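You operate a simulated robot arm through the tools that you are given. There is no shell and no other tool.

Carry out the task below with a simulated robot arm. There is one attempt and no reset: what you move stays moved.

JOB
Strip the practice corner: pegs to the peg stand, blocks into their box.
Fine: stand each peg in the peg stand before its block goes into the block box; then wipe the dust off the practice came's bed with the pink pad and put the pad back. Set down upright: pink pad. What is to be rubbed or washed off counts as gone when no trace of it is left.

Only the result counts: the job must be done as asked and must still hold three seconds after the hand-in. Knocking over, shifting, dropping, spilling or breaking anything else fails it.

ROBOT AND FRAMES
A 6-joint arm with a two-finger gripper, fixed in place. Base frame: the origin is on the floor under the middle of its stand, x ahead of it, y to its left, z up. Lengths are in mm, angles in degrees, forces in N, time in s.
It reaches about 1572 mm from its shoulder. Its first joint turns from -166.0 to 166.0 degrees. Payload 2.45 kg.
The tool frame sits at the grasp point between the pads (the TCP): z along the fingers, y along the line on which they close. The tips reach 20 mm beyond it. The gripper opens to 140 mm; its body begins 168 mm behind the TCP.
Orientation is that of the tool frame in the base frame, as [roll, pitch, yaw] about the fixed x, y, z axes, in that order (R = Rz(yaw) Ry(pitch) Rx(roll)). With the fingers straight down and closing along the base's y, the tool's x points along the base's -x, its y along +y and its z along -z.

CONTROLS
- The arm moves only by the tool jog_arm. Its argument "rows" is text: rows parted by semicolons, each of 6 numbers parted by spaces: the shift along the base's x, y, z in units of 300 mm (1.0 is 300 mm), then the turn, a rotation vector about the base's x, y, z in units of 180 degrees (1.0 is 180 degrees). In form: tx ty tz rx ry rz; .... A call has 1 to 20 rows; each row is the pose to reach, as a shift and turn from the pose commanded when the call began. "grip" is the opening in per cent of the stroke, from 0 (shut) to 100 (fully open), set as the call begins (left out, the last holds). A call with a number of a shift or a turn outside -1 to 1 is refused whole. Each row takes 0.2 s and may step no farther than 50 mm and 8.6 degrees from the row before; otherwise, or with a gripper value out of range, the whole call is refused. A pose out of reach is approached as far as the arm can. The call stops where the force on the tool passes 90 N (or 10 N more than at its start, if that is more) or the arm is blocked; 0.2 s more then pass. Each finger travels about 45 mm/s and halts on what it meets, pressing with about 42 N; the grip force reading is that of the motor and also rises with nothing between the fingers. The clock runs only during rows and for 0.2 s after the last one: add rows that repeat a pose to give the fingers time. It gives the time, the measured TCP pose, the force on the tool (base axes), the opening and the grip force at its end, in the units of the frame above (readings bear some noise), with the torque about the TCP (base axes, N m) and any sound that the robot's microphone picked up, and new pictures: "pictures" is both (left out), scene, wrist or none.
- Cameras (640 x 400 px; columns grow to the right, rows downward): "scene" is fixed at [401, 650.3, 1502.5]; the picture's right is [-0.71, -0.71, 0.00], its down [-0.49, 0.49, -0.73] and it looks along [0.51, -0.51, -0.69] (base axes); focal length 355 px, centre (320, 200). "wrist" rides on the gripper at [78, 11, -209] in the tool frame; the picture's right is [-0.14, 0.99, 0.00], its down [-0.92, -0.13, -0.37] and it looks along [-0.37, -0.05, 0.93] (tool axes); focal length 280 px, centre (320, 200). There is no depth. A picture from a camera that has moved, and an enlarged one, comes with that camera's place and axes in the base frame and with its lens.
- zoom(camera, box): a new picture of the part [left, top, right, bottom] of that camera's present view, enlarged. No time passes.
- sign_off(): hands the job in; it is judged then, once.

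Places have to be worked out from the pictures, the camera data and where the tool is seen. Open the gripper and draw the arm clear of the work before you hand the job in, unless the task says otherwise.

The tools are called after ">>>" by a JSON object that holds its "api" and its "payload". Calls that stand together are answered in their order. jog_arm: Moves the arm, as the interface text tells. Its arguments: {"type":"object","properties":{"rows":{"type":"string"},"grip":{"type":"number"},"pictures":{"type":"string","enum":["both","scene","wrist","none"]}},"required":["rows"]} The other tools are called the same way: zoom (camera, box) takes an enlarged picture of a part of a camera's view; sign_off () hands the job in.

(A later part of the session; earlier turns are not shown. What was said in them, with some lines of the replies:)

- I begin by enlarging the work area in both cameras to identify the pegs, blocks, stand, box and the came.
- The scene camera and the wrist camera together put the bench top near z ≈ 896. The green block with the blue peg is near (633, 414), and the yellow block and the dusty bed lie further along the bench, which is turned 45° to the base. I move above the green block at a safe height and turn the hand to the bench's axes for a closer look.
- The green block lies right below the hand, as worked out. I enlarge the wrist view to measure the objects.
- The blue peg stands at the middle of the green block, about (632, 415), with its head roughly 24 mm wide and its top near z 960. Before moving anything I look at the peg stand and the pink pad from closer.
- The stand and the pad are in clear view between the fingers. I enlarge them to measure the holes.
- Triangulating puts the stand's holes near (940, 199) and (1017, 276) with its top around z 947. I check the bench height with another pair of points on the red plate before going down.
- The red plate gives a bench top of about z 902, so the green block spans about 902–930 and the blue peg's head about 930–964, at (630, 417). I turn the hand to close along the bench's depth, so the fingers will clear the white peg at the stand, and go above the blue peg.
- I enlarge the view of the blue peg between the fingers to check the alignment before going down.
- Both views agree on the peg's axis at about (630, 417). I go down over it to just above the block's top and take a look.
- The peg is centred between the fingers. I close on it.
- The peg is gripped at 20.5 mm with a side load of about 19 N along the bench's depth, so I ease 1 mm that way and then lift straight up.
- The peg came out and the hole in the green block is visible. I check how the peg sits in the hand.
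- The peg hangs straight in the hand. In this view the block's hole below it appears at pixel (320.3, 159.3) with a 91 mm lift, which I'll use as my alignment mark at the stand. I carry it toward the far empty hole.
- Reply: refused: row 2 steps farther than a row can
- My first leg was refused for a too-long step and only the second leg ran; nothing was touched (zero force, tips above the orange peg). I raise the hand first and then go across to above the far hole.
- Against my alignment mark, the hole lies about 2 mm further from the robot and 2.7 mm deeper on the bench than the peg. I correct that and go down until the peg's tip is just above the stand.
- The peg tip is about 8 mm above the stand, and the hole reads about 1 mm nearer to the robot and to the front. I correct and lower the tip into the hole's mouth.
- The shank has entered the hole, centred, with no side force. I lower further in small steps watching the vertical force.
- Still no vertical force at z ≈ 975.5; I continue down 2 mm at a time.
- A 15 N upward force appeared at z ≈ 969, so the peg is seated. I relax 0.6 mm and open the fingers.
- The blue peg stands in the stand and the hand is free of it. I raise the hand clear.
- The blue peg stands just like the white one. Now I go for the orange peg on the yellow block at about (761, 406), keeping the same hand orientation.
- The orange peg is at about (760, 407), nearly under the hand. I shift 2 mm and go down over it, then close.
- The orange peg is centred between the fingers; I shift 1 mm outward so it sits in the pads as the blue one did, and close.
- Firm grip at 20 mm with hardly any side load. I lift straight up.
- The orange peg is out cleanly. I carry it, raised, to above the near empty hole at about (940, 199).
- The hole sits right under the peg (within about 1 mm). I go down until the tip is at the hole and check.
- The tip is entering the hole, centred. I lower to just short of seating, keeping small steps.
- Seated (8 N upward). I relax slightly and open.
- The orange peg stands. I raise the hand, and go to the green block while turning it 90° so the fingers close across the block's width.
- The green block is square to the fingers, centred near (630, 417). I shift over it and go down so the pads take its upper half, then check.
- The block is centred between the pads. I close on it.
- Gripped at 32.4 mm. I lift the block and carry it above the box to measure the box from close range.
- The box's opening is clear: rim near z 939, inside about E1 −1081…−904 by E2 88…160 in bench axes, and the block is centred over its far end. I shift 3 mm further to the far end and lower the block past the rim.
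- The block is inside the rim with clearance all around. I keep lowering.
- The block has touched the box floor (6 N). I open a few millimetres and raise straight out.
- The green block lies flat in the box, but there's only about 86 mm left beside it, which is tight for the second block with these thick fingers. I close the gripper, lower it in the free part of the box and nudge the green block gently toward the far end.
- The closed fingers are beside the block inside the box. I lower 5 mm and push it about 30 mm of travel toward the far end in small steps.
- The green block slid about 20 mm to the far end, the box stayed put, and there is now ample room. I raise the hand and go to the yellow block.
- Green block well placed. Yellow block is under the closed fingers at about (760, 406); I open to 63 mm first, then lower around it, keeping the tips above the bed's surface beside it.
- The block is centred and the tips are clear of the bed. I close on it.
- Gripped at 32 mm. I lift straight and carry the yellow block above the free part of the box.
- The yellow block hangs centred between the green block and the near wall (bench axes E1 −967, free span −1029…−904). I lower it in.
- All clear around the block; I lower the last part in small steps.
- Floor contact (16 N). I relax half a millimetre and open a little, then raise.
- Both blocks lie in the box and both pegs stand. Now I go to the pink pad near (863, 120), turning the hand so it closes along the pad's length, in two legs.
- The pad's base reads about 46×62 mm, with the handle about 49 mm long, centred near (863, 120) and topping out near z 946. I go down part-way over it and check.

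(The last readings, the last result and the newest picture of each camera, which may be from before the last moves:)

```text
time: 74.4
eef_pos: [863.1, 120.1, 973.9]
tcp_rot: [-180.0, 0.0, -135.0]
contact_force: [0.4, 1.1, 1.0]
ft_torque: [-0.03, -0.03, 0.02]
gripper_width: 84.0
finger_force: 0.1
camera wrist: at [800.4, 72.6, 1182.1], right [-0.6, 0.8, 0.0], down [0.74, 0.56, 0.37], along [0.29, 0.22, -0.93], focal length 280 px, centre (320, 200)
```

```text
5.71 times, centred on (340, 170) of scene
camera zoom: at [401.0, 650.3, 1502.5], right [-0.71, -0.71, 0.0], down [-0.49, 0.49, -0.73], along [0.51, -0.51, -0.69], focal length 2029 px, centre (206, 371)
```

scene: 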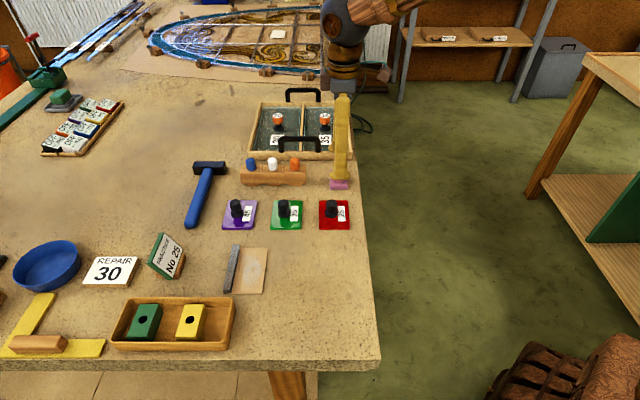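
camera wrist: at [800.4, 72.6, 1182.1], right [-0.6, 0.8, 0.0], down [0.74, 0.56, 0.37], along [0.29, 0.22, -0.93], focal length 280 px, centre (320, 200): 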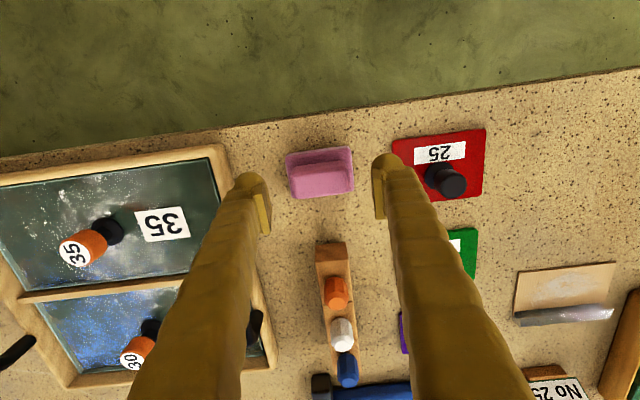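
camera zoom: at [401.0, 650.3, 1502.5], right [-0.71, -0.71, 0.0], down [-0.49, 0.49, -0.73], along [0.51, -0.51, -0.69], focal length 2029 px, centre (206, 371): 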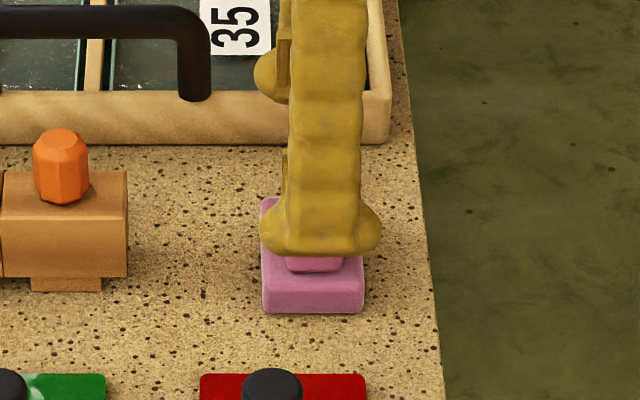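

The handle is centred within a millimetre. I go down to just above the pad's base with the pads beside the handle.

>>> {"api": "jog_arm", "payload": {"rows": "-0.0037 0.0003 -0.04 0 0 0; -0.0037 0.0003 -0.08 0 0 0; -0.0037 0.0003 -0.105 0 0 0; -0.0037 0.0003 -0.105 0 0 0", "pictures": "both"}}

>>> {"api": "zoom", "payload": {"camera": "wrist", "box": [240, 120, 400, 230]}}

>>> {"api": "zoom", "payload": {"camera": "scene", "box": [300, 135, 380, 205]}}

```text
time: 75.4
eef_pos: [862.2, 121.2, 941.7]
tcp_rot: [-180.0, 0.0, -135.0]
contact_force: [0.6, -0.6, -0.7]
ft_torque: [0.02, 0.0, -0.04]
gripper_width: 84.3
finger_force: 0.0
camera wrist: at [799.1, 73.0, 1151.1], right [-0.6, 0.8, 0.0], down [0.74, 0.56, 0.37], along [0.29, 0.22, -0.93], focal length 280 px, centre (320, 200)
```

scene: 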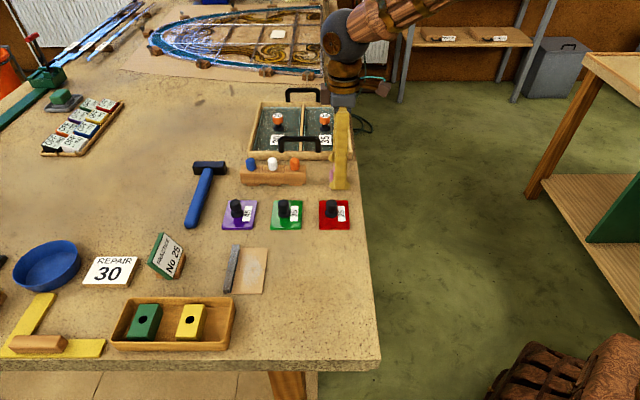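
wrist: 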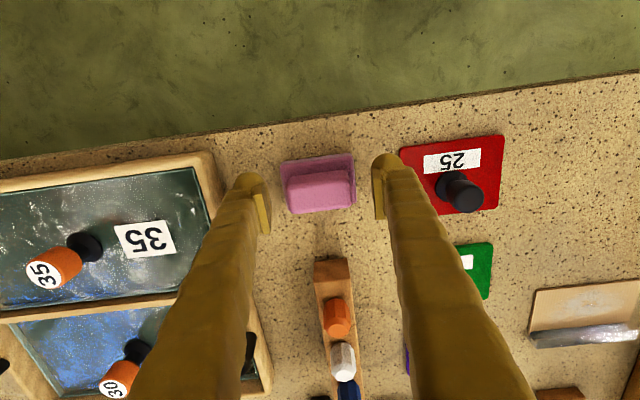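

```text
3.64 times, centred on (320, 175) of wrist
camera zoom: at [799.1, 73.0, 1151.1], right [-0.6, 0.8, 0.0], down [0.74, 0.56, 0.37], along [0.29, 0.22, -0.93], focal length 1020 px, centre (320, 291)
```

zoom: 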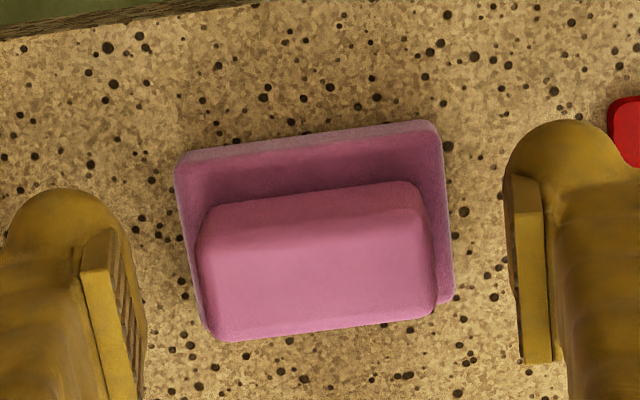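

```text
5.71 times, centred on (340, 170) of scene
camera zoom: at [401.0, 650.3, 1502.5], right [-0.71, -0.71, 0.0], down [-0.49, 0.49, -0.73], along [0.51, -0.51, -0.69], focal length 2029 px, centre (206, 371)
```

zoom: 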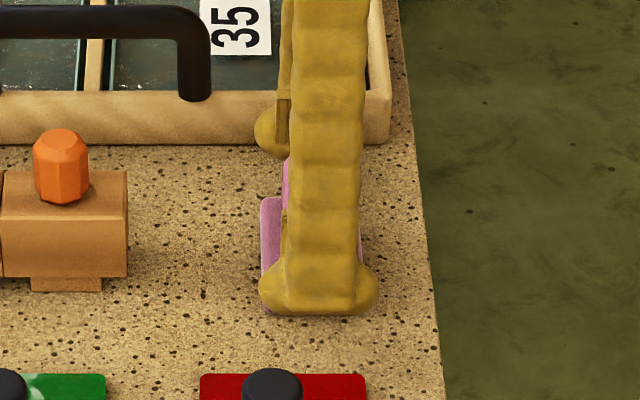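

Aligned; I close on the handle.

>>> {"api": "jog_arm", "payload": {"rows": "0 0 0 0 0 0; 0 0 0 0 0 0; 0 0 0 0 0 0; 0 0 0 0 0 0", "grip": 0, "pictures": "wrist"}}

>>> {"api": "zoom", "payload": {"camera": "wrist", "box": [240, 120, 400, 230]}}

```text
time: 76.4
eef_pos: [862.0, 121.0, 942.3]
tcp_rot: [-180.0, 0.1, -135.0]
contact_force: [0.0, 0.2, 0.8]
ft_torque: [0.05, 0.03, -0.02]
gripper_width: 50.5
finger_force: 42.0
camera wrist: at [799.1, 73.0, 1151.2], right [-0.6, 0.8, 0.0], down [0.74, 0.56, 0.37], along [0.29, 0.22, -0.93], focal length 280 px, centre (320, 200)
```

wrist: 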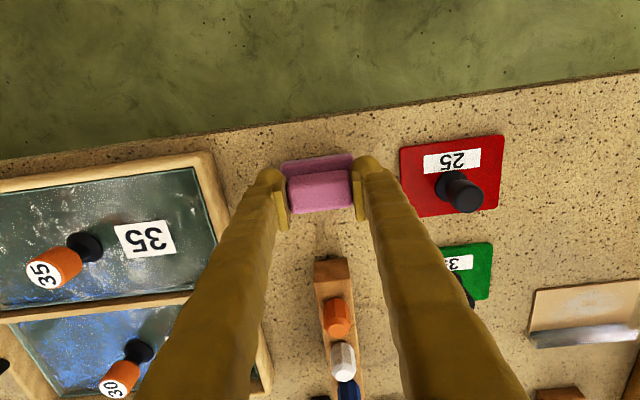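

```text
3.64 times, centred on (320, 175) of wrist
camera zoom: at [799.1, 73.0, 1151.2], right [-0.6, 0.8, 0.0], down [0.74, 0.56, 0.37], along [0.29, 0.22, -0.93], focal length 1020 px, centre (320, 291)
```

zoom: 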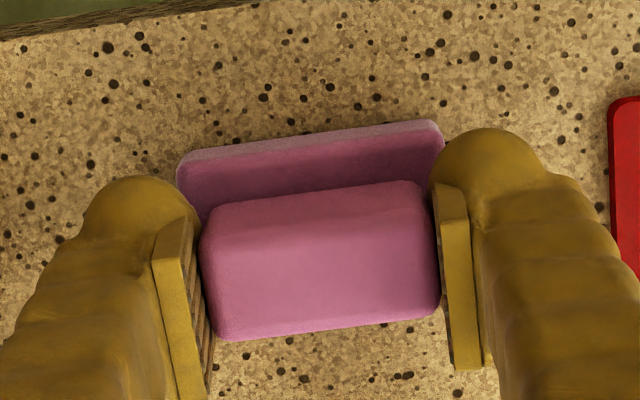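

The handle is held at 50.5 mm. I lift the pad straight up and carry it at height toward the bed, remembering this grasp pose (862, 121, 942) for putting it back.

>>> {"api": "jog_arm", "payload": {"rows": "0 0 0.04 0 0 0; 0 0 0.15 0 0 0; 0 0 0.28 0 0 0; 0 0 0.36 0 0 0; -0.03 0.136 0.36 0 0 0; -0.06 0.272 0.36 0 0 0; -0.09 0.408 0.36 0 0 0; -0.12 0.544 0.36 0 0 0; -0.15 0.68 0.36 0 0 0; -0.15 0.68 0.36 0 0 0"}}

>>> {"api": "zoom", "payload": {"camera": "wrist", "box": [240, 120, 400, 230]}}

```text
time: 78.6
eef_pos: [815.8, 324.8, 1050.3]
tcp_rot: [180.0, -0.1, -135.0]
contact_force: [0.1, 0.8, -0.6]
ft_torque: [0.03, -0.04, -0.02]
gripper_width: 50.8
finger_force: 42.2
camera wrist: at [754.0, 277.2, 1258.8], right [-0.6, 0.8, 0.0], down [0.74, 0.56, 0.37], along [0.29, 0.22, -0.93], focal length 280 px, centre (320, 200)
```

scene: 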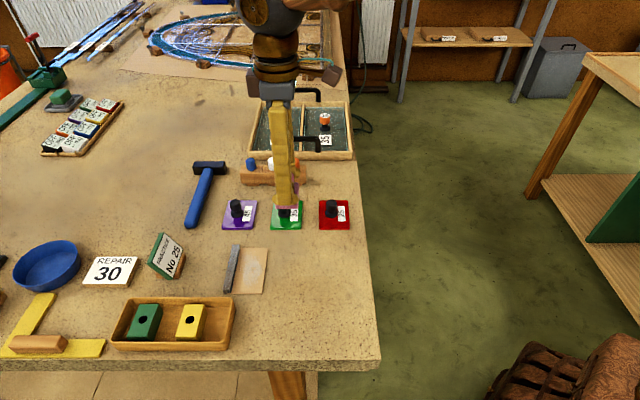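
wrist: 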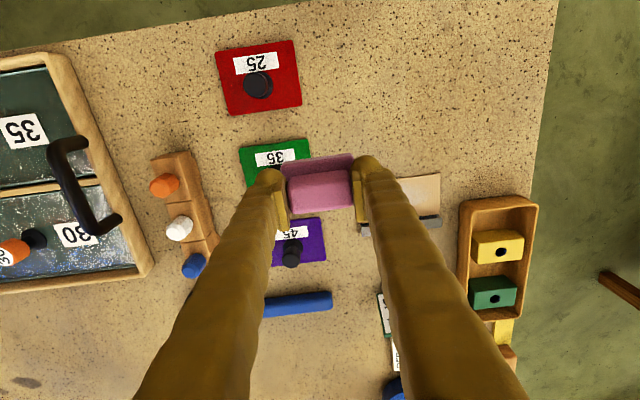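

```text
3.64 times, centred on (320, 175) of wrist
camera zoom: at [754.0, 277.2, 1258.8], right [-0.6, 0.8, 0.0], down [0.74, 0.56, 0.37], along [0.29, 0.22, -0.93], focal length 1020 px, centre (320, 291)
```

zoom: 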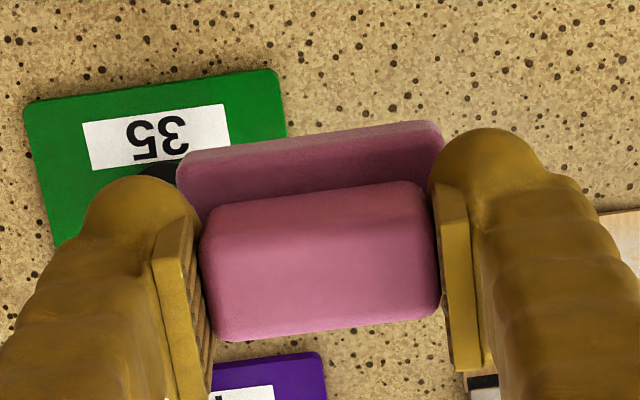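

>>> {"api": "jog_arm", "payload": {"rows": "-0.024 0.117 0 0 0 0; -0.048 0.234 0 0 0 0; -0.071 0.351 0 0 0 0; -0.095 0.468 -0.05 0 0 0; -0.095 0.468 -0.15 0 0 0; -0.095 0.468 -0.25 0 0 0; -0.095 0.468 -0.25 0 0 0"}}

>>> {"api": "zoom", "payload": {"camera": "scene", "box": [205, 220, 305, 305]}}

>>> {"api": "zoom", "payload": {"camera": "wrist", "box": [240, 120, 400, 230]}}

```text
time: 80.2
eef_pos: [787.8, 465.2, 975.2]
tcp_rot: [180.0, 0.2, -135.0]
contact_force: [0.0, 0.0, -0.6]
ft_torque: [0.03, -0.02, 0.0]
gripper_width: 50.5
finger_force: 41.7
camera wrist: at [725.6, 417.1, 1183.5], right [-0.6, 0.8, 0.0], down [0.74, 0.56, 0.37], along [0.29, 0.22, -0.93], focal length 280 px, centre (320, 200)
```

scene: 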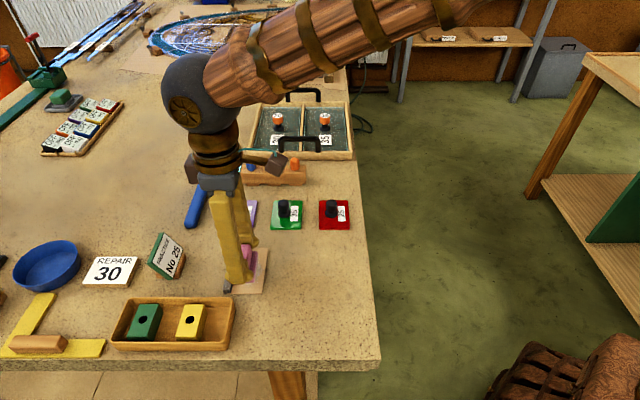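
wrist: 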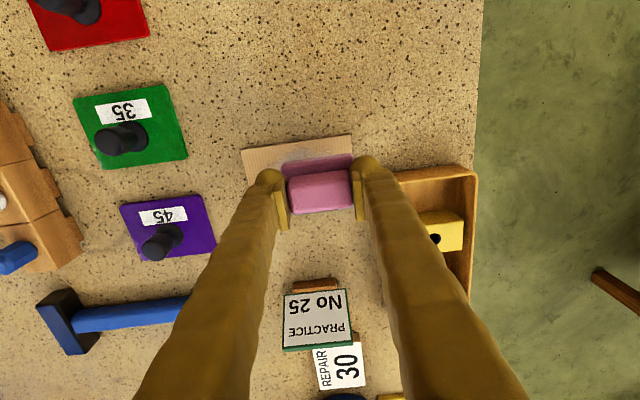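

```text
4.71 times, centred on (255, 262) of scene
camera zoom: at [401.0, 650.3, 1502.5], right [-0.71, -0.71, 0.0], down [-0.49, 0.49, -0.73], along [0.51, -0.51, -0.69], focal length 1671 px, centre (626, -94)
```

zoom: 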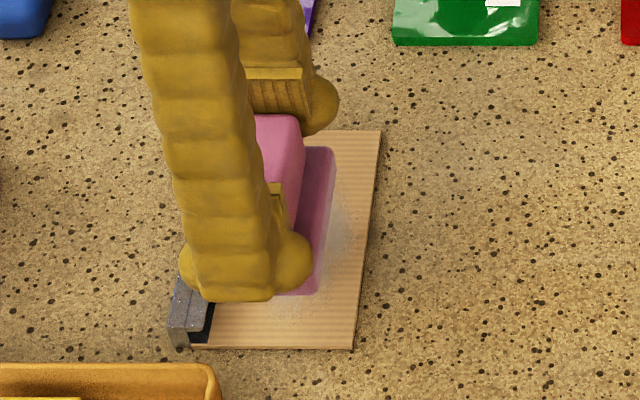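

```text
3.64 times, centred on (320, 175) of wrist
camera zoom: at [725.6, 417.1, 1183.5], right [-0.6, 0.8, 0.0], down [0.74, 0.56, 0.37], along [0.29, 0.22, -0.93], focal length 1020 px, centre (320, 291)
```

zoom: 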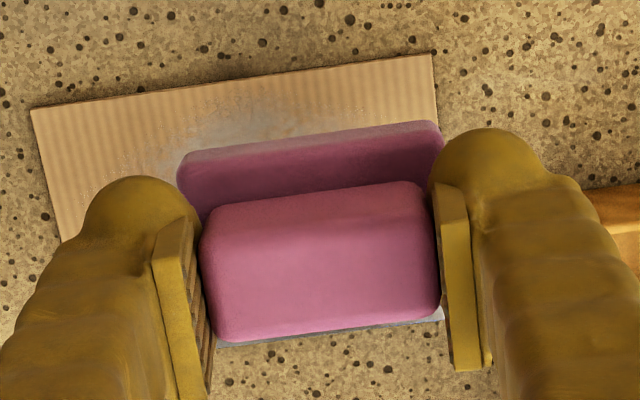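

The pad is over the front half of the bed. I shift 3 mm away from the came and lower until just above the bed.

>>> {"api": "jog_arm", "payload": {"rows": "-0.007 -0.007 0 0 0 0; -0.007 -0.007 -0.05 0 0 0; -0.007 -0.007 -0.085 0 0 0; -0.007 -0.007 -0.085 0 0 0"}}

>>> {"api": "zoom", "payload": {"camera": "scene", "box": [205, 220, 305, 305]}}

>>> {"api": "zoom", "payload": {"camera": "wrist", "box": [240, 120, 400, 230]}}

```text
time: 81.2
eef_pos: [785.8, 463.0, 949.3]
tcp_rot: [-180.0, 0.0, -135.0]
contact_force: [0.2, 0.1, -0.6]
ft_torque: [0.01, -0.01, -0.02]
gripper_width: 50.8
finger_force: 42.0
camera wrist: at [723.6, 415.1, 1157.9], right [-0.6, 0.8, 0.0], down [0.74, 0.56, 0.37], along [0.29, 0.22, -0.93], focal length 280 px, centre (320, 200)
```

scene: 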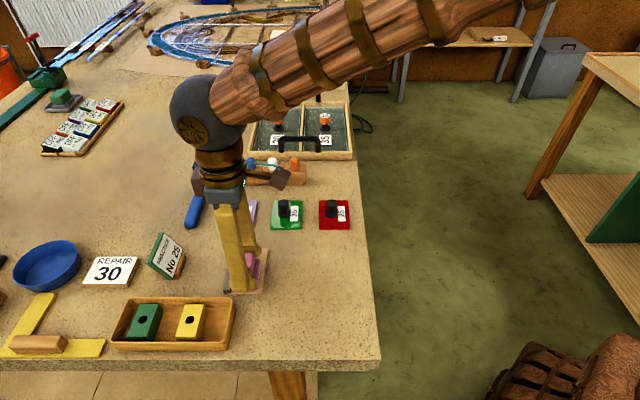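
wrist: 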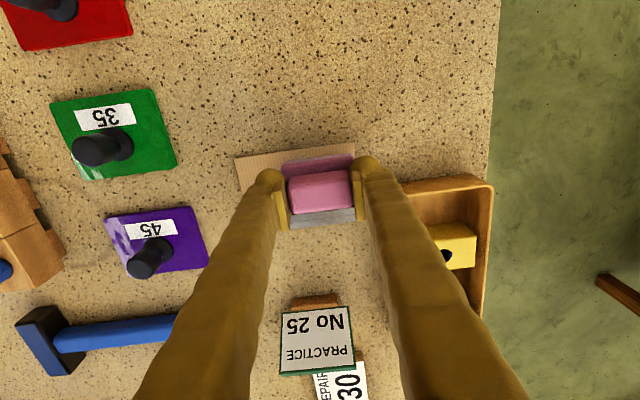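

```text
4.71 times, centred on (255, 262) of scene
camera zoom: at [401.0, 650.3, 1502.5], right [-0.71, -0.71, 0.0], down [-0.49, 0.49, -0.73], along [0.51, -0.51, -0.69], focal length 1671 px, centre (626, -94)
```

zoom: 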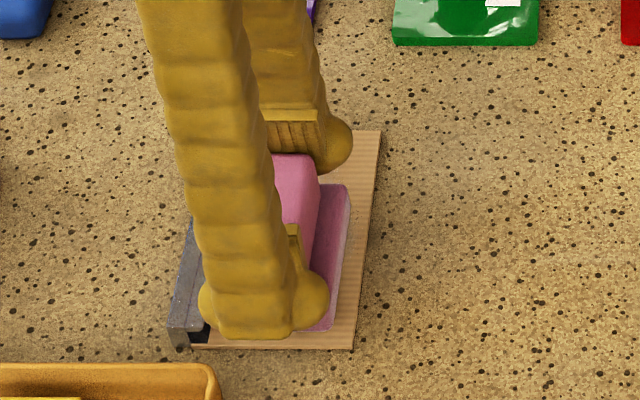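

```text
3.64 times, centred on (320, 175) of wrist
camera zoom: at [723.6, 415.1, 1157.9], right [-0.6, 0.8, 0.0], down [0.74, 0.56, 0.37], along [0.29, 0.22, -0.93], focal length 1020 px, centre (320, 291)
```

zoom: 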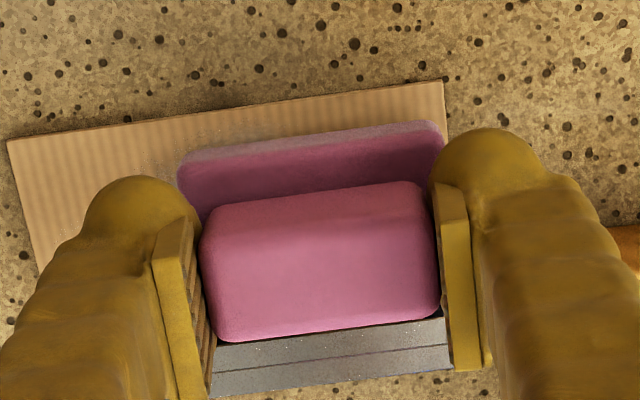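

Everything is clear of the came. I lower gently to contact.

>>> {"api": "jog_arm", "payload": {"rows": "0 0 -0.004 0 0 0; 0 0 -0.008 0 0 0; 0 0 -0.008 0 0 0", "pictures": "none"}}

```text
time: 82.0
eef_pos: [787.3, 463.4, 946.3]
tcp_rot: [180.0, 0.0, -135.0]
contact_force: [-0.3, -0.4, -1.1]
ft_torque: [-0.04, -0.03, 0.04]
gripper_width: 50.7
finger_force: 42.0
```

>>> {"api": "jog_arm", "payload": {"rows": "0 0 -0.0025 0 0 0; 0 0 -0.004 0 0 0; 0 0 -0.004 0 0 0", "pictures": "none"}}

```text
time: 82.8
eef_pos: [786.5, 463.0, 946.4]
tcp_rot: [179.9, 0.0, -135.0]
contact_force: [-0.3, -0.1, -0.8]
ft_torque: [-0.02, 0.01, -0.01]
gripper_width: 50.4
finger_force: 42.3
```

>>> {"api": "jog_arm", "payload": {"rows": "0 0 -0.0025 0 0 0; 0 0 -0.004 0 0 0; 0 0 -0.004 0 0 0", "pictures": "none"}}

```text
time: 83.6
eef_pos: [786.6, 463.0, 945.0]
tcp_rot: [-180.0, 0.1, -135.0]
contact_force: [-0.4, -0.4, 10.7]
ft_torque: [-0.03, 0.08, -0.05]
gripper_width: 50.7
finger_force: 41.9
```

Contact at about 10 N. I ease up 0.3 mm and wipe slowly along the bed toward the far end.

>>> {"api": "jog_arm", "payload": {"rows": "0 0 0.001 0 0 0; 0.014 -0.014 0.001 0 0 0; 0.028 -0.028 0.001 0 0 0; 0.042 -0.042 0.001 0 0 0; 0.056 -0.056 0.001 0 0 0; 0.07 -0.07 0.001 0 0 0; 0.084 -0.084 0.001 0 0 0; 0.098 -0.098 0.001 0 0 0; 0.112 -0.112 0.001 0 0 0; 0.112 -0.112 0.001 0 0 0"}}

>>> {"api": "zoom", "payload": {"camera": "scene", "box": [205, 220, 305, 305]}}

>>> {"api": "zoom", "payload": {"camera": "wrist", "box": [240, 120, 400, 230]}}

```text
time: 85.8
eef_pos: [819.8, 428.6, 946.0]
tcp_rot: [-180.0, 0.1, -135.0]
contact_force: [-1.8, 2.2, 10.3]
ft_torque: [0.05, -0.02, -0.01]
gripper_width: 50.4
finger_force: 41.9
camera wrist: at [757.2, 381.7, 1154.0], right [-0.6, 0.8, 0.0], down [0.74, 0.56, 0.37], along [0.29, 0.22, -0.93], focal length 280 px, centre (320, 200)
```

scene: 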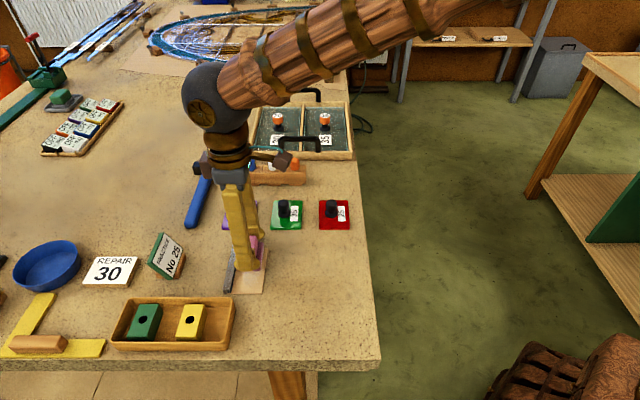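
wrist: 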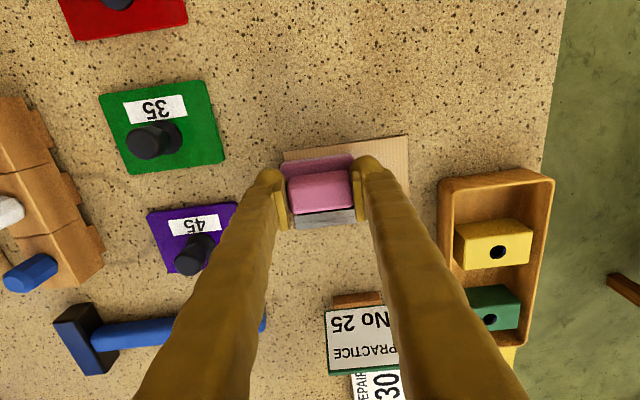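

```text
4.71 times, centred on (255, 262) of scene
camera zoom: at [401.0, 650.3, 1502.5], right [-0.71, -0.71, 0.0], down [-0.49, 0.49, -0.73], along [0.51, -0.51, -0.69], focal length 1671 px, centre (626, -94)
```

zoom: 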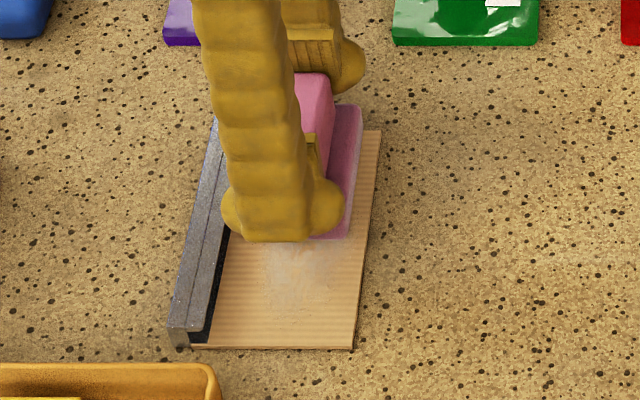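

```text
3.64 times, centred on (320, 175) of wrist
camera zoom: at [757.2, 381.7, 1154.0], right [-0.6, 0.8, 0.0], down [0.74, 0.56, 0.37], along [0.29, 0.22, -0.93], focal length 1020 px, centre (320, 291)
```

zoom: 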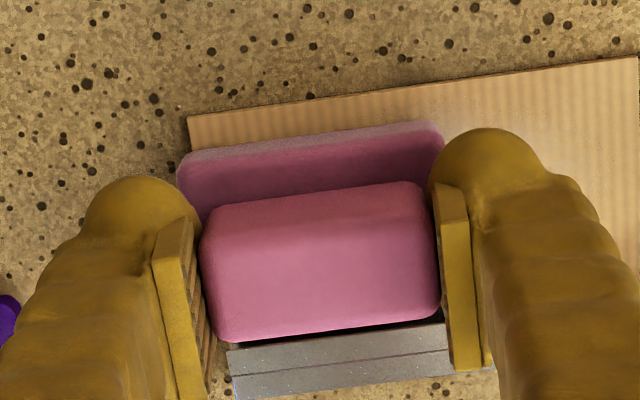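

The bed hasn't moved and the dust is fading; side drag is under 3 N. I wipe back, shift 7 mm toward the robot side and wipe forward again.

>>> {"api": "jog_arm", "payload": {"rows": "-0.014 0.014 0 0 0 0; -0.028 0.028 0 0 0 0; -0.042 0.042 0 0 0 0; -0.056 0.056 0 0 0 0; -0.07 0.07 0 0 0 0; -0.084 0.084 0 0 0 0; -0.098 0.098 0 0 0 0; -0.114 0.114 0 0 0 0; -0.1305 0.0975 0 0 0 0; -0.1145 0.0815 0 0 0 0; -0.1005 0.0675 0 0 0 0; -0.0865 0.0535 0 0 0 0; -0.0725 0.0395 0 0 0 0; -0.0585 0.0255 0 0 0 0; -0.0445 0.0115 0 0 0 0; -0.0305 -0.0025 0 0 0 0; -0.0165 -0.0165 0 0 0 0; -0.0165 -0.0165 0 0 0 0"}}

>>> {"api": "zoom", "payload": {"camera": "scene", "box": [205, 220, 305, 305]}}

```text
time: 89.6
eef_pos: [816.6, 424.8, 944.7]
tcp_rot: [180.0, -0.1, -135.0]
contact_force: [-1.9, 0.8, 3.1]
ft_torque: [0.0, 0.01, 0.05]
gripper_width: 50.6
finger_force: 42.0
camera wrist: at [752.3, 376.4, 1153.9], right [-0.6, 0.8, 0.0], down [0.74, 0.56, 0.37], along [0.29, 0.22, -0.93], focal length 280 px, centre (320, 200)
```

scene: 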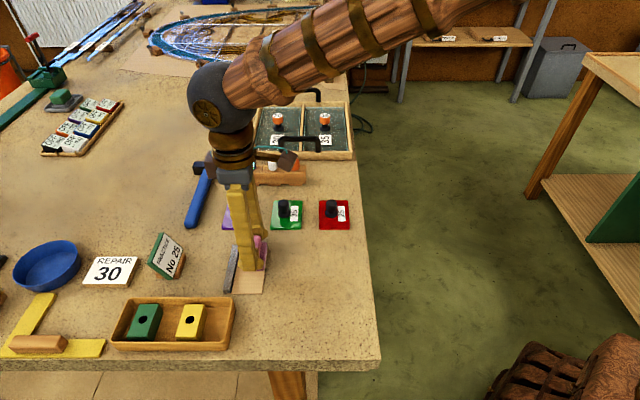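
wrist: 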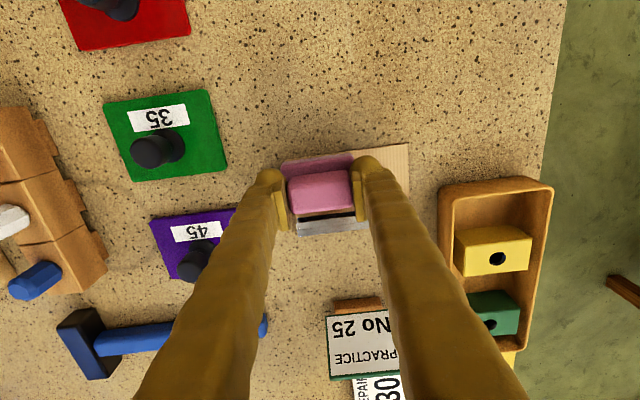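

```text
4.71 times, centred on (255, 262) of scene
camera zoom: at [401.0, 650.3, 1502.5], right [-0.71, -0.71, 0.0], down [-0.49, 0.49, -0.73], along [0.51, -0.51, -0.69], focal length 1671 px, centre (626, -94)
```

zoom: 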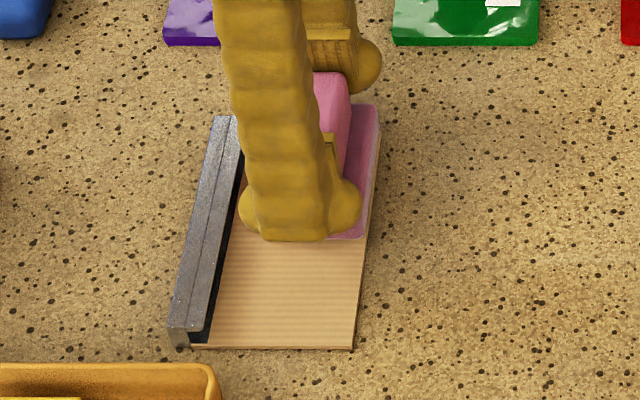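

The front half looks clean. One more back-and-forth pass nearer to the came (still about 3 mm clear of it).

>>> {"api": "jog_arm", "payload": {"rows": "0.0118 0.0118 -0.001 0 0 0; 0.0226 0.0226 -0.001 0 0 0; 0.0086 0.0366 -0.001 0 0 0; -0.0054 0.0506 -0.001 0 0 0; -0.0194 0.0646 -0.001 0 0 0; -0.0334 0.0786 -0.001 0 0 0; -0.0474 0.0926 -0.001 0 0 0; -0.0614 0.1066 -0.001 0 0 0; -0.0754 0.1206 -0.001 0 0 0; -0.0914 0.1366 -0.001 0 0 0; -0.0774 0.1226 -0.001 0 0 0; -0.0634 0.1086 -0.001 0 0 0; -0.0494 0.0946 -0.001 0 0 0; -0.0354 0.0806 -0.001 0 0 0; -0.0214 0.0666 -0.001 0 0 0; -0.0074 0.0526 -0.001 0 0 0; 0.0066 0.0386 -0.001 0 0 0; 0.0226 0.0226 -0.001 0 0 0; 0.0226 0.0226 -0.001 0 0 0"}}

>>> {"api": "zoom", "payload": {"camera": "scene", "box": [205, 220, 305, 305]}}

```text
time: 93.6
eef_pos: [822.5, 432.0, 945.8]
tcp_rot: [179.9, 0.1, -135.0]
contact_force: [-3.0, 3.4, 9.8]
ft_torque: [0.04, -0.01, 0.05]
gripper_width: 50.6
finger_force: 41.8
camera wrist: at [759.1, 383.4, 1153.6], right [-0.6, 0.8, 0.0], down [0.74, 0.56, 0.37], along [0.29, 0.22, -0.93], focal length 280 px, centre (320, 200)
```

scene: 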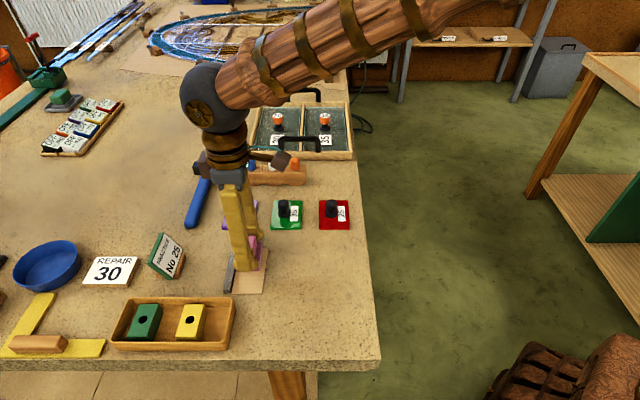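
wrist: 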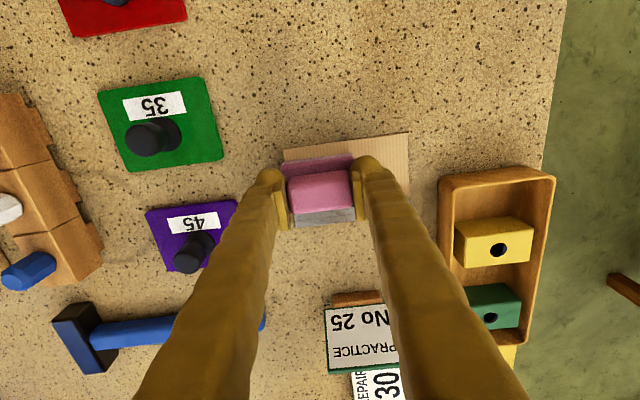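

```text
4.71 times, centred on (255, 262) of scene
camera zoom: at [401.0, 650.3, 1502.5], right [-0.71, -0.71, 0.0], down [-0.49, 0.49, -0.73], along [0.51, -0.51, -0.69], focal length 1671 px, centre (626, -94)
```

zoom: 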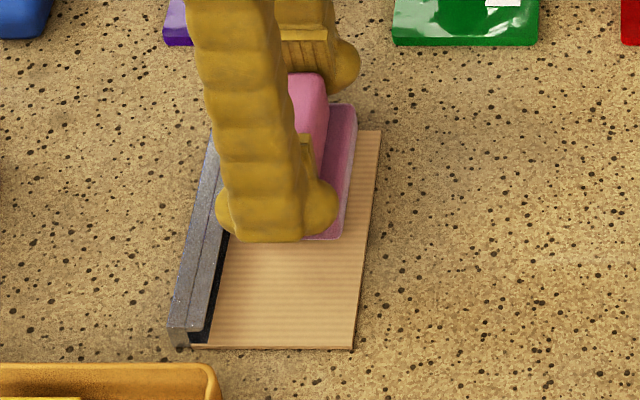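

The visible part is clean. I do one more back stroke through the middle and then lift the pad and draw aside to inspect the whole bed.

>>> {"api": "jog_arm", "payload": {"rows": "-0.0094 -0.0094 0 0 0 0; -0.0189 -0.0189 0 0 0 0; -0.0329 -0.0049 0 0 0 0; -0.0469 0.0091 0 0 0 0; -0.0609 0.0231 0 0 0 0; -0.0749 0.0371 0 0 0 0; -0.0889 0.0511 0 0 0 0; -0.1029 0.0651 0 0 0 0; -0.1169 0.0791 0 0 0 0; -0.1329 0.0951 0 0 0 0; -0.1329 0.0951 0.03 0 0 0; -0.1329 0.0951 0.12 0 0 0; -0.1329 0.0951 0.25 0 0 0; -0.2329 -0.0049 0.3 0 0 0; -0.3329 -0.1049 0.3 0 0 0; -0.4329 -0.2049 0.3 0 0 0; -0.4329 -0.2049 0.3 0 0 0"}}

>>> {"api": "zoom", "payload": {"camera": "scene", "box": [215, 235, 285, 300]}}

>>> {"api": "zoom", "payload": {"camera": "wrist", "box": [240, 120, 400, 260]}}

```text
time: 97.2
eef_pos: [690.7, 368.6, 1034.2]
tcp_rot: [-180.0, 0.1, -135.0]
contact_force: [0.3, 0.0, -0.4]
ft_torque: [0.02, 0.0, 0.01]
gripper_width: 50.6
finger_force: 42.0
camera wrist: at [628.3, 321.0, 1243.3], right [-0.6, 0.8, 0.0], down [0.74, 0.56, 0.37], along [0.29, 0.22, -0.93], focal length 280 px, centre (320, 200)
```

scene: 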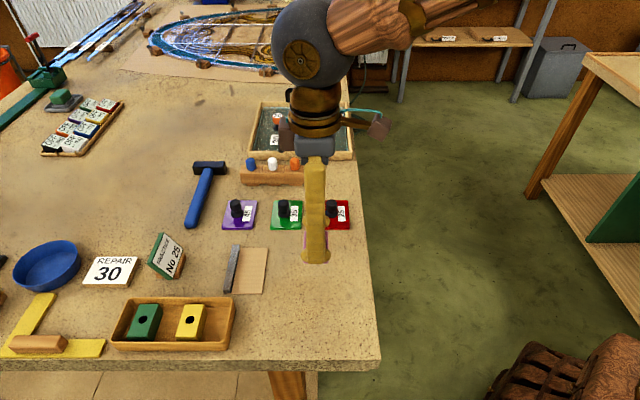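
wrist: 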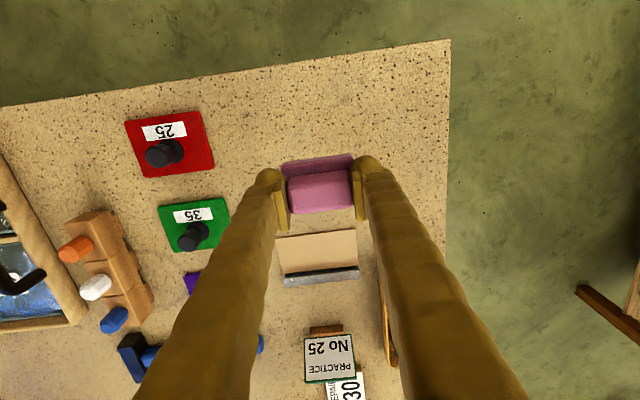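

```text
6.15 times, centred on (250, 268) of scene
camera zoom: at [401.0, 650.3, 1502.5], right [-0.71, -0.71, 0.0], down [-0.49, 0.49, -0.73], along [0.51, -0.51, -0.69], focal length 2185 px, centre (751, -215)
```

zoom: 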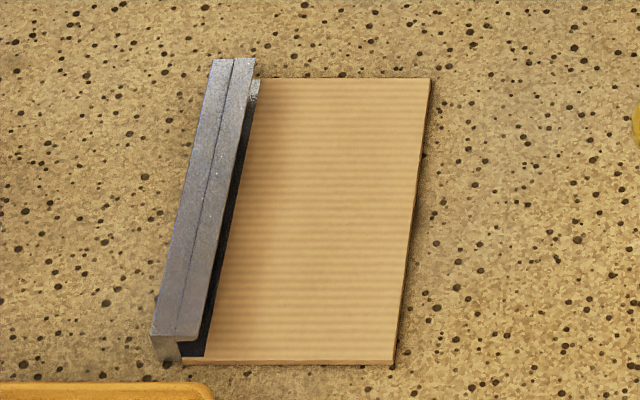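

```text
2.86 times, centred on (320, 190) of wrist
camera zoom: at [628.3, 321.0, 1243.3], right [-0.6, 0.8, 0.0], down [0.74, 0.56, 0.37], along [0.29, 0.22, -0.93], focal length 801 px, centre (320, 229)
```

zoom: 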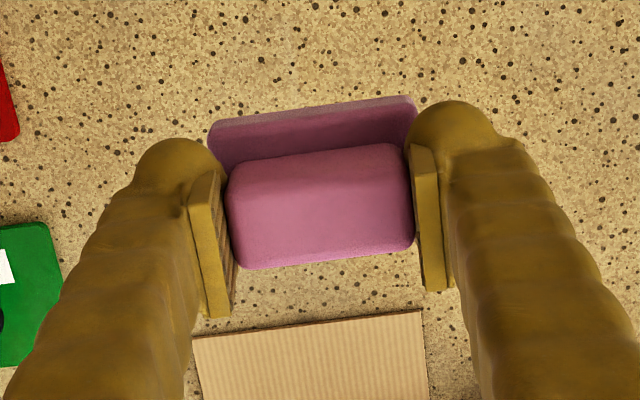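

The bed looks clean and it and the came have not moved. I look closer for any residue.

>>> {"api": "zoom", "payload": {"camera": "scene", "box": [230, 242, 275, 272]}}

>>> {"api": "zoom", "payload": {"camera": "scene", "box": [225, 266, 270, 296]}}

>>> {"api": "zoom", "payload": {"camera": "wrist", "box": [265, 220, 375, 295]}}

```text
13.33 times, centred on (252, 257) of scene
camera zoom: at [401.0, 650.3, 1502.5], right [-0.71, -0.71, 0.0], down [-0.49, 0.49, -0.73], along [0.51, -0.51, -0.69], focal length 4735 px, centre (1220, -560)
```

zoom: 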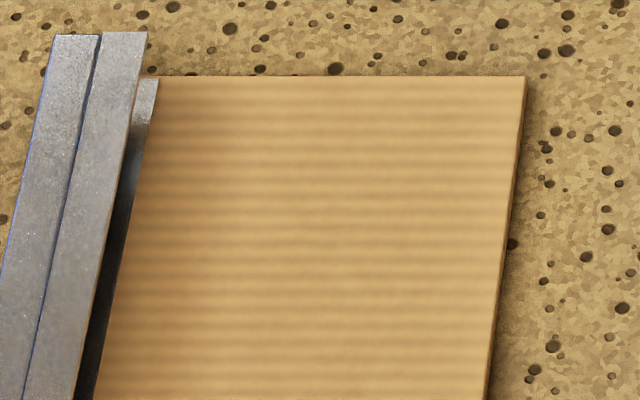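

```text
13.33 times, centred on (248, 281) of scene
camera zoom: at [401.0, 650.3, 1502.5], right [-0.71, -0.71, 0.0], down [-0.49, 0.49, -0.73], along [0.51, -0.51, -0.69], focal length 4735 px, centre (1287, -880)
```

zoom: 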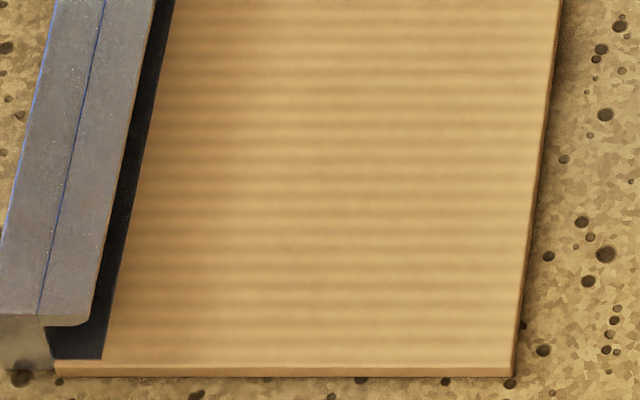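

```text
5.33 times, centred on (320, 258) of wrist
camera zoom: at [628.3, 321.0, 1243.3], right [-0.6, 0.8, 0.0], down [0.74, 0.56, 0.37], along [0.29, 0.22, -0.93], focal length 1495 px, centre (320, -107)
```

zoom: 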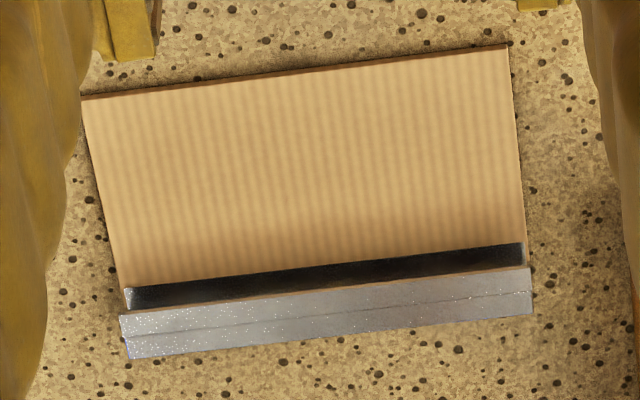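

No trace of dust remains. Now I carry the pad back over its original place.

>>> {"api": "jog_arm", "payload": {"rows": "0 0 0.1 0 0 0; 0.081 -0.1186 0.1 0 0 0; 0.1619 -0.2372 0.1 0 0 0; 0.2429 -0.3558 0.1 0 0 0; 0.3239 -0.4744 0.1 0 0 0; 0.4049 -0.593 0.1 0 0 0; 0.4858 -0.7116 0.1 0 0 0; 0.5668 -0.8302 0.1 0 0 0; 0.5668 -0.8302 -0.04 0 0 0; 0.5668 -0.8302 -0.16 0 0 0; 0.5668 -0.8302 -0.23 0 0 0; 0.5668 -0.8302 -0.23 0 0 0"}}

>>> {"api": "zoom", "payload": {"camera": "scene", "box": [300, 135, 380, 205]}}

>>> {"api": "zoom", "payload": {"camera": "wrist", "box": [240, 120, 400, 230]}}

```text
time: 99.8
eef_pos: [862.9, 120.3, 966.0]
tcp_rot: [-180.0, 0.1, -134.9]
contact_force: [-0.5, 0.3, -0.3]
ft_torque: [-0.02, 0.0, -0.01]
gripper_width: 50.7
finger_force: 42.0
camera wrist: at [799.8, 73.0, 1174.2], right [-0.6, 0.8, 0.0], down [0.74, 0.56, 0.37], along [0.29, 0.22, -0.93], focal length 280 px, centre (320, 200)
```

scene: 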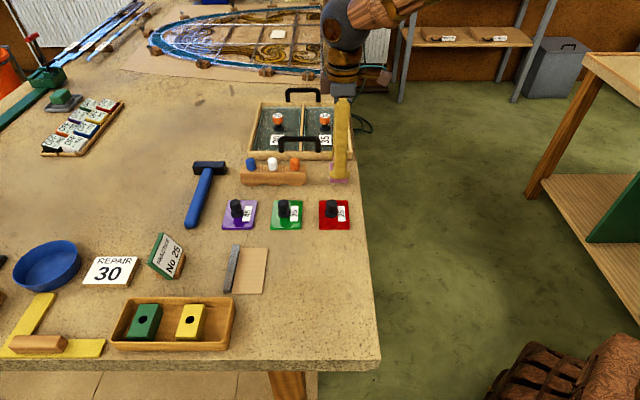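
wrist: 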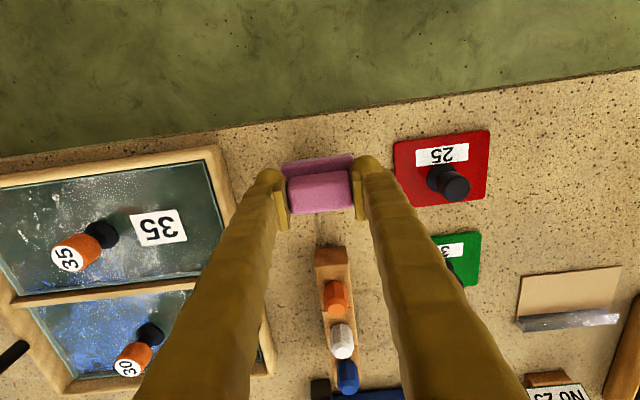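

```text
5.71 times, centred on (340, 170) of scene
camera zoom: at [401.0, 650.3, 1502.5], right [-0.71, -0.71, 0.0], down [-0.49, 0.49, -0.73], along [0.51, -0.51, -0.69], focal length 2029 px, centre (206, 371)
```

zoom: 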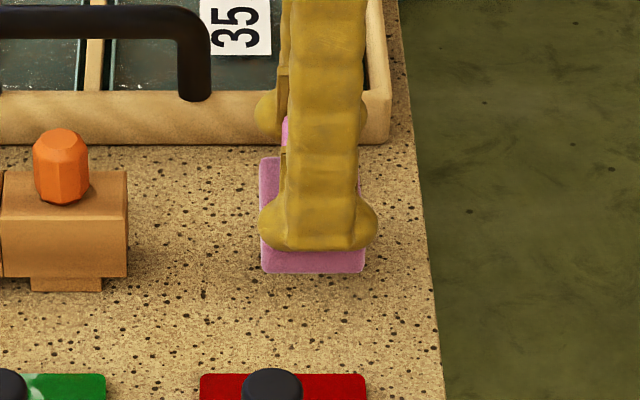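

```text
3.64 times, centred on (320, 175) of wrist
camera zoom: at [799.8, 73.0, 1174.2], right [-0.6, 0.8, 0.0], down [0.74, 0.56, 0.37], along [0.29, 0.22, -0.93], focal length 1020 px, centre (320, 291)
```

zoom: 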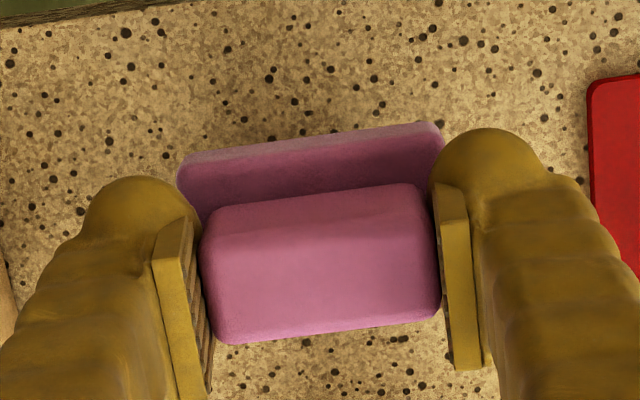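

The pad hangs about 24 mm above its old spot. I lower it to a few millimetres above the bench, then gently to contact.

>>> {"api": "jog_arm", "payload": {"rows": "0 0 -0.03 0 0 0; 0 0 -0.055 0 0 0; 0 0 -0.07 0 0 0; 0 0 -0.07 0 0 0", "pictures": "none"}}

```text
time: 100.8
eef_pos: [862.4, 122.5, 944.8]
tcp_rot: [179.9, 0.0, -134.9]
contact_force: [0.8, 0.0, -1.2]
ft_torque: [-0.04, -0.02, 0.0]
gripper_width: 50.5
finger_force: 41.4
```

>>> {"api": "jog_arm", "payload": {"rows": "0 0 -0.004 0 0 0; 0 0 -0.008 0 0 0; 0 0 -0.008 0 0 0", "pictures": "none"}}

```text
time: 101.6
eef_pos: [862.9, 119.8, 943.0]
tcp_rot: [-179.9, 0.0, -134.9]
contact_force: [0.2, 0.9, -1.4]
ft_torque: [0.01, 0.02, -0.01]
gripper_width: 50.9
finger_force: 41.8
```

>>> {"api": "jog_arm", "payload": {"rows": "0 0 -0.002 0 0 0; 0 0 -0.003 0 0 0; 0 0 -0.003 0 0 0", "pictures": "none"}}

```text
time: 102.4
eef_pos: [861.7, 120.3, 941.7]
tcp_rot: [179.9, 0.1, -135.1]
contact_force: [0.1, 0.9, 7.8]
ft_torque: [0.03, 0.09, 0.0]
gripper_width: 50.5
finger_force: 41.9
```

The pad is down on the bench (8 N). I relax slightly and open the fingers.

>>> {"api": "jog_arm", "payload": {"rows": "0 0 0.001 0 0 0; 0 0 0.001 0 0 0; 0 0 0.001 0 0 0; 0 0 0.001 0 0 0; 0 0 0.001 0 0 0", "grip": 60, "pictures": "wrist"}}

>>> {"api": "zoom", "payload": {"camera": "wrist", "box": [240, 120, 400, 230]}}

```text
time: 103.6
eef_pos: [862.7, 120.1, 943.5]
tcp_rot: [179.9, -0.1, -135.1]
contact_force: [0.5, -0.1, -0.5]
ft_torque: [-0.01, 0.01, 0.01]
gripper_width: 84.0
finger_force: 0.0
camera wrist: at [799.2, 72.6, 1150.6], right [-0.6, 0.8, 0.0], down [0.74, 0.56, 0.37], along [0.29, 0.22, -0.93], focal length 280 px, centre (320, 200)
```

wrist: 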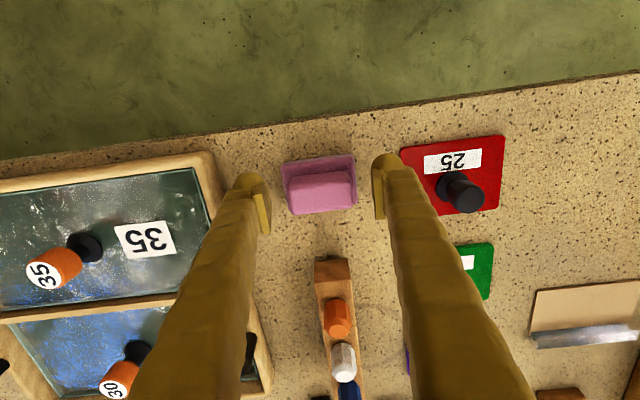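

```text
3.64 times, centred on (320, 175) of wrist
camera zoom: at [799.2, 72.6, 1150.6], right [-0.6, 0.8, 0.0], down [0.74, 0.56, 0.37], along [0.29, 0.22, -0.93], focal length 1020 px, centre (320, 291)
```

zoom: 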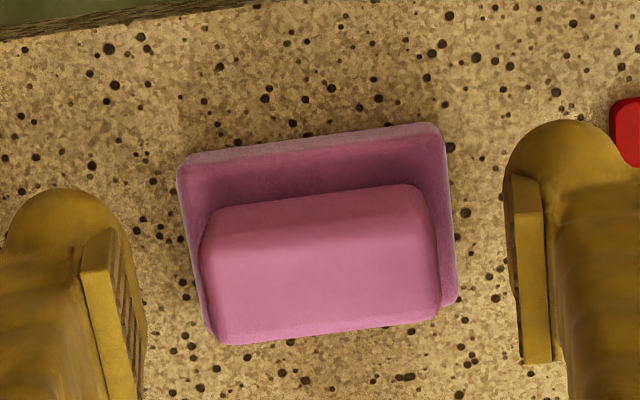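

The pad stands back in its place, within about a millimetre of where it was. I raise the hand straight up and draw clear.

>>> {"api": "jog_arm", "payload": {"rows": "0 0 0.05 0 0 0; 0 0 0.15 0 0 0; 0 0 0.3 0 0 0; 0 0 0.46 0 0 0; 0 0 0.62 0 0 0; 0 0 0.78 0 0 0; 0 0 0.94 0 0 0; -0.1 -0.1 1 0 0 0; -0.2 -0.2 1 0 0 0; -0.3 -0.3 1 0 0 0; -0.4 -0.4 1 0 0 0; -0.4 -0.4 1 0 0 0"}}

>>> {"api": "zoom", "payload": {"camera": "scene", "box": [220, 130, 380, 230]}}

>>> {"api": "zoom", "payload": {"camera": "scene", "box": [80, 220, 340, 370]}}

```text
time: 106.2
eef_pos: [743.8, 1.6, 1243.1]
tcp_rot: [180.0, 0.1, -134.9]
contact_force: [0.9, 0.1, -0.5]
ft_torque: [0.02, 0.0, 0.01]
gripper_width: 83.9
finger_force: 0.1
camera wrist: at [679.5, -46.6, 1451.4], right [-0.6, 0.8, 0.0], down [0.74, 0.56, 0.37], along [0.29, 0.22, -0.93], focal length 280 px, centre (320, 200)
```

scene: 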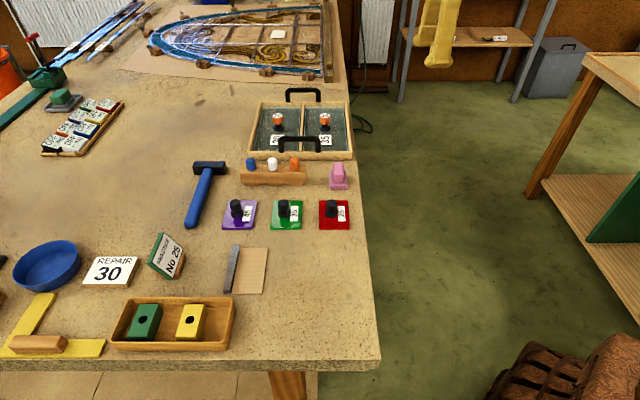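
wrist: 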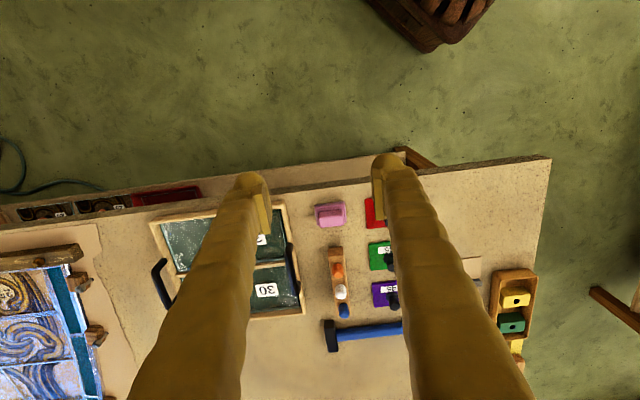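

```text
4.00 times, centred on (300, 180) of scene
camera zoom: at [401.0, 650.3, 1502.5], right [-0.71, -0.71, 0.0], down [-0.49, 0.49, -0.73], along [0.51, -0.51, -0.69], focal length 1420 px, centre (400, 280)
```

zoom: 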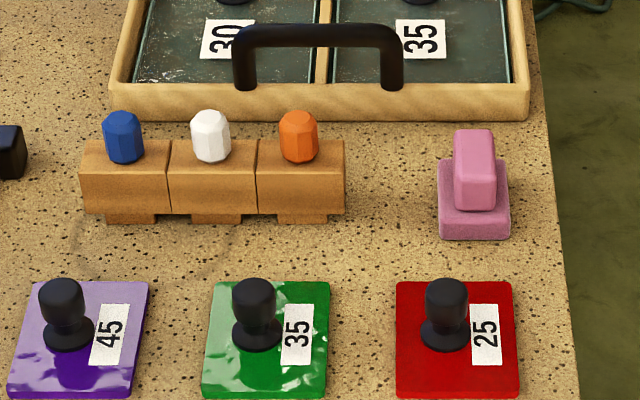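

```text
2.46 times, centred on (210, 295) of scene
camera zoom: at [401.0, 650.3, 1502.5], right [-0.71, -0.71, 0.0], down [-0.49, 0.49, -0.73], along [0.51, -0.51, -0.69], focal length 874 px, centre (591, -34)
```

zoom: 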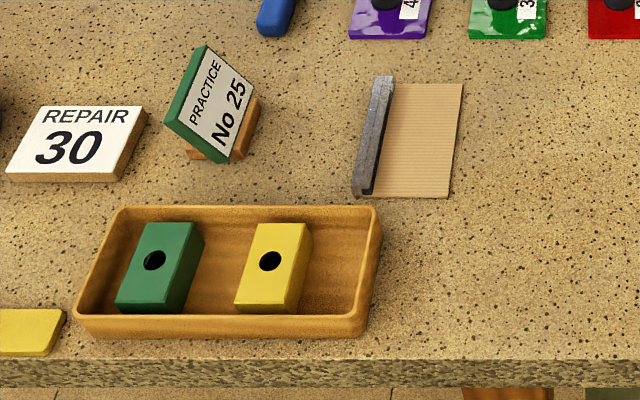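

Everything is in place: three pegs upright in the stand, both blocks in the box, the bed clean and the came unmoved. The pad is upright where it was, and the hand is open and clear of the work, so I hand the job in.

>>> {"api": "sign_off", "payload": {}}

```text
The job is handed in.
```

I finished the job and handed it in. I don't have the judge's result.

- **Pegs:** the blue and orange pegs stand upright in the peg stand, on either side of the white one. Both went in before either block was moved.
- **Blocks:** the green and yellow blocks lie flat in the block box. After setting the green one down, I slid it about 20 mm to the far end with the closed fingers to make room for the yellow one. The box did not move.
- **Bed:** I wiped the dust off with the pink pad. Close-up views afterwards show no trace left. The bed has not moved, and the came shows no sign of having moved.
- **Pink pad:** it is back upright within about a millimetre of where it was.

One move was refused for too long a step, and the move queued after it ran anyway. For a moment the blue peg was carried low past the orange one. The pictures and force readings showed nothing was touched.

The gripper is open and the arm is clear of the bench.
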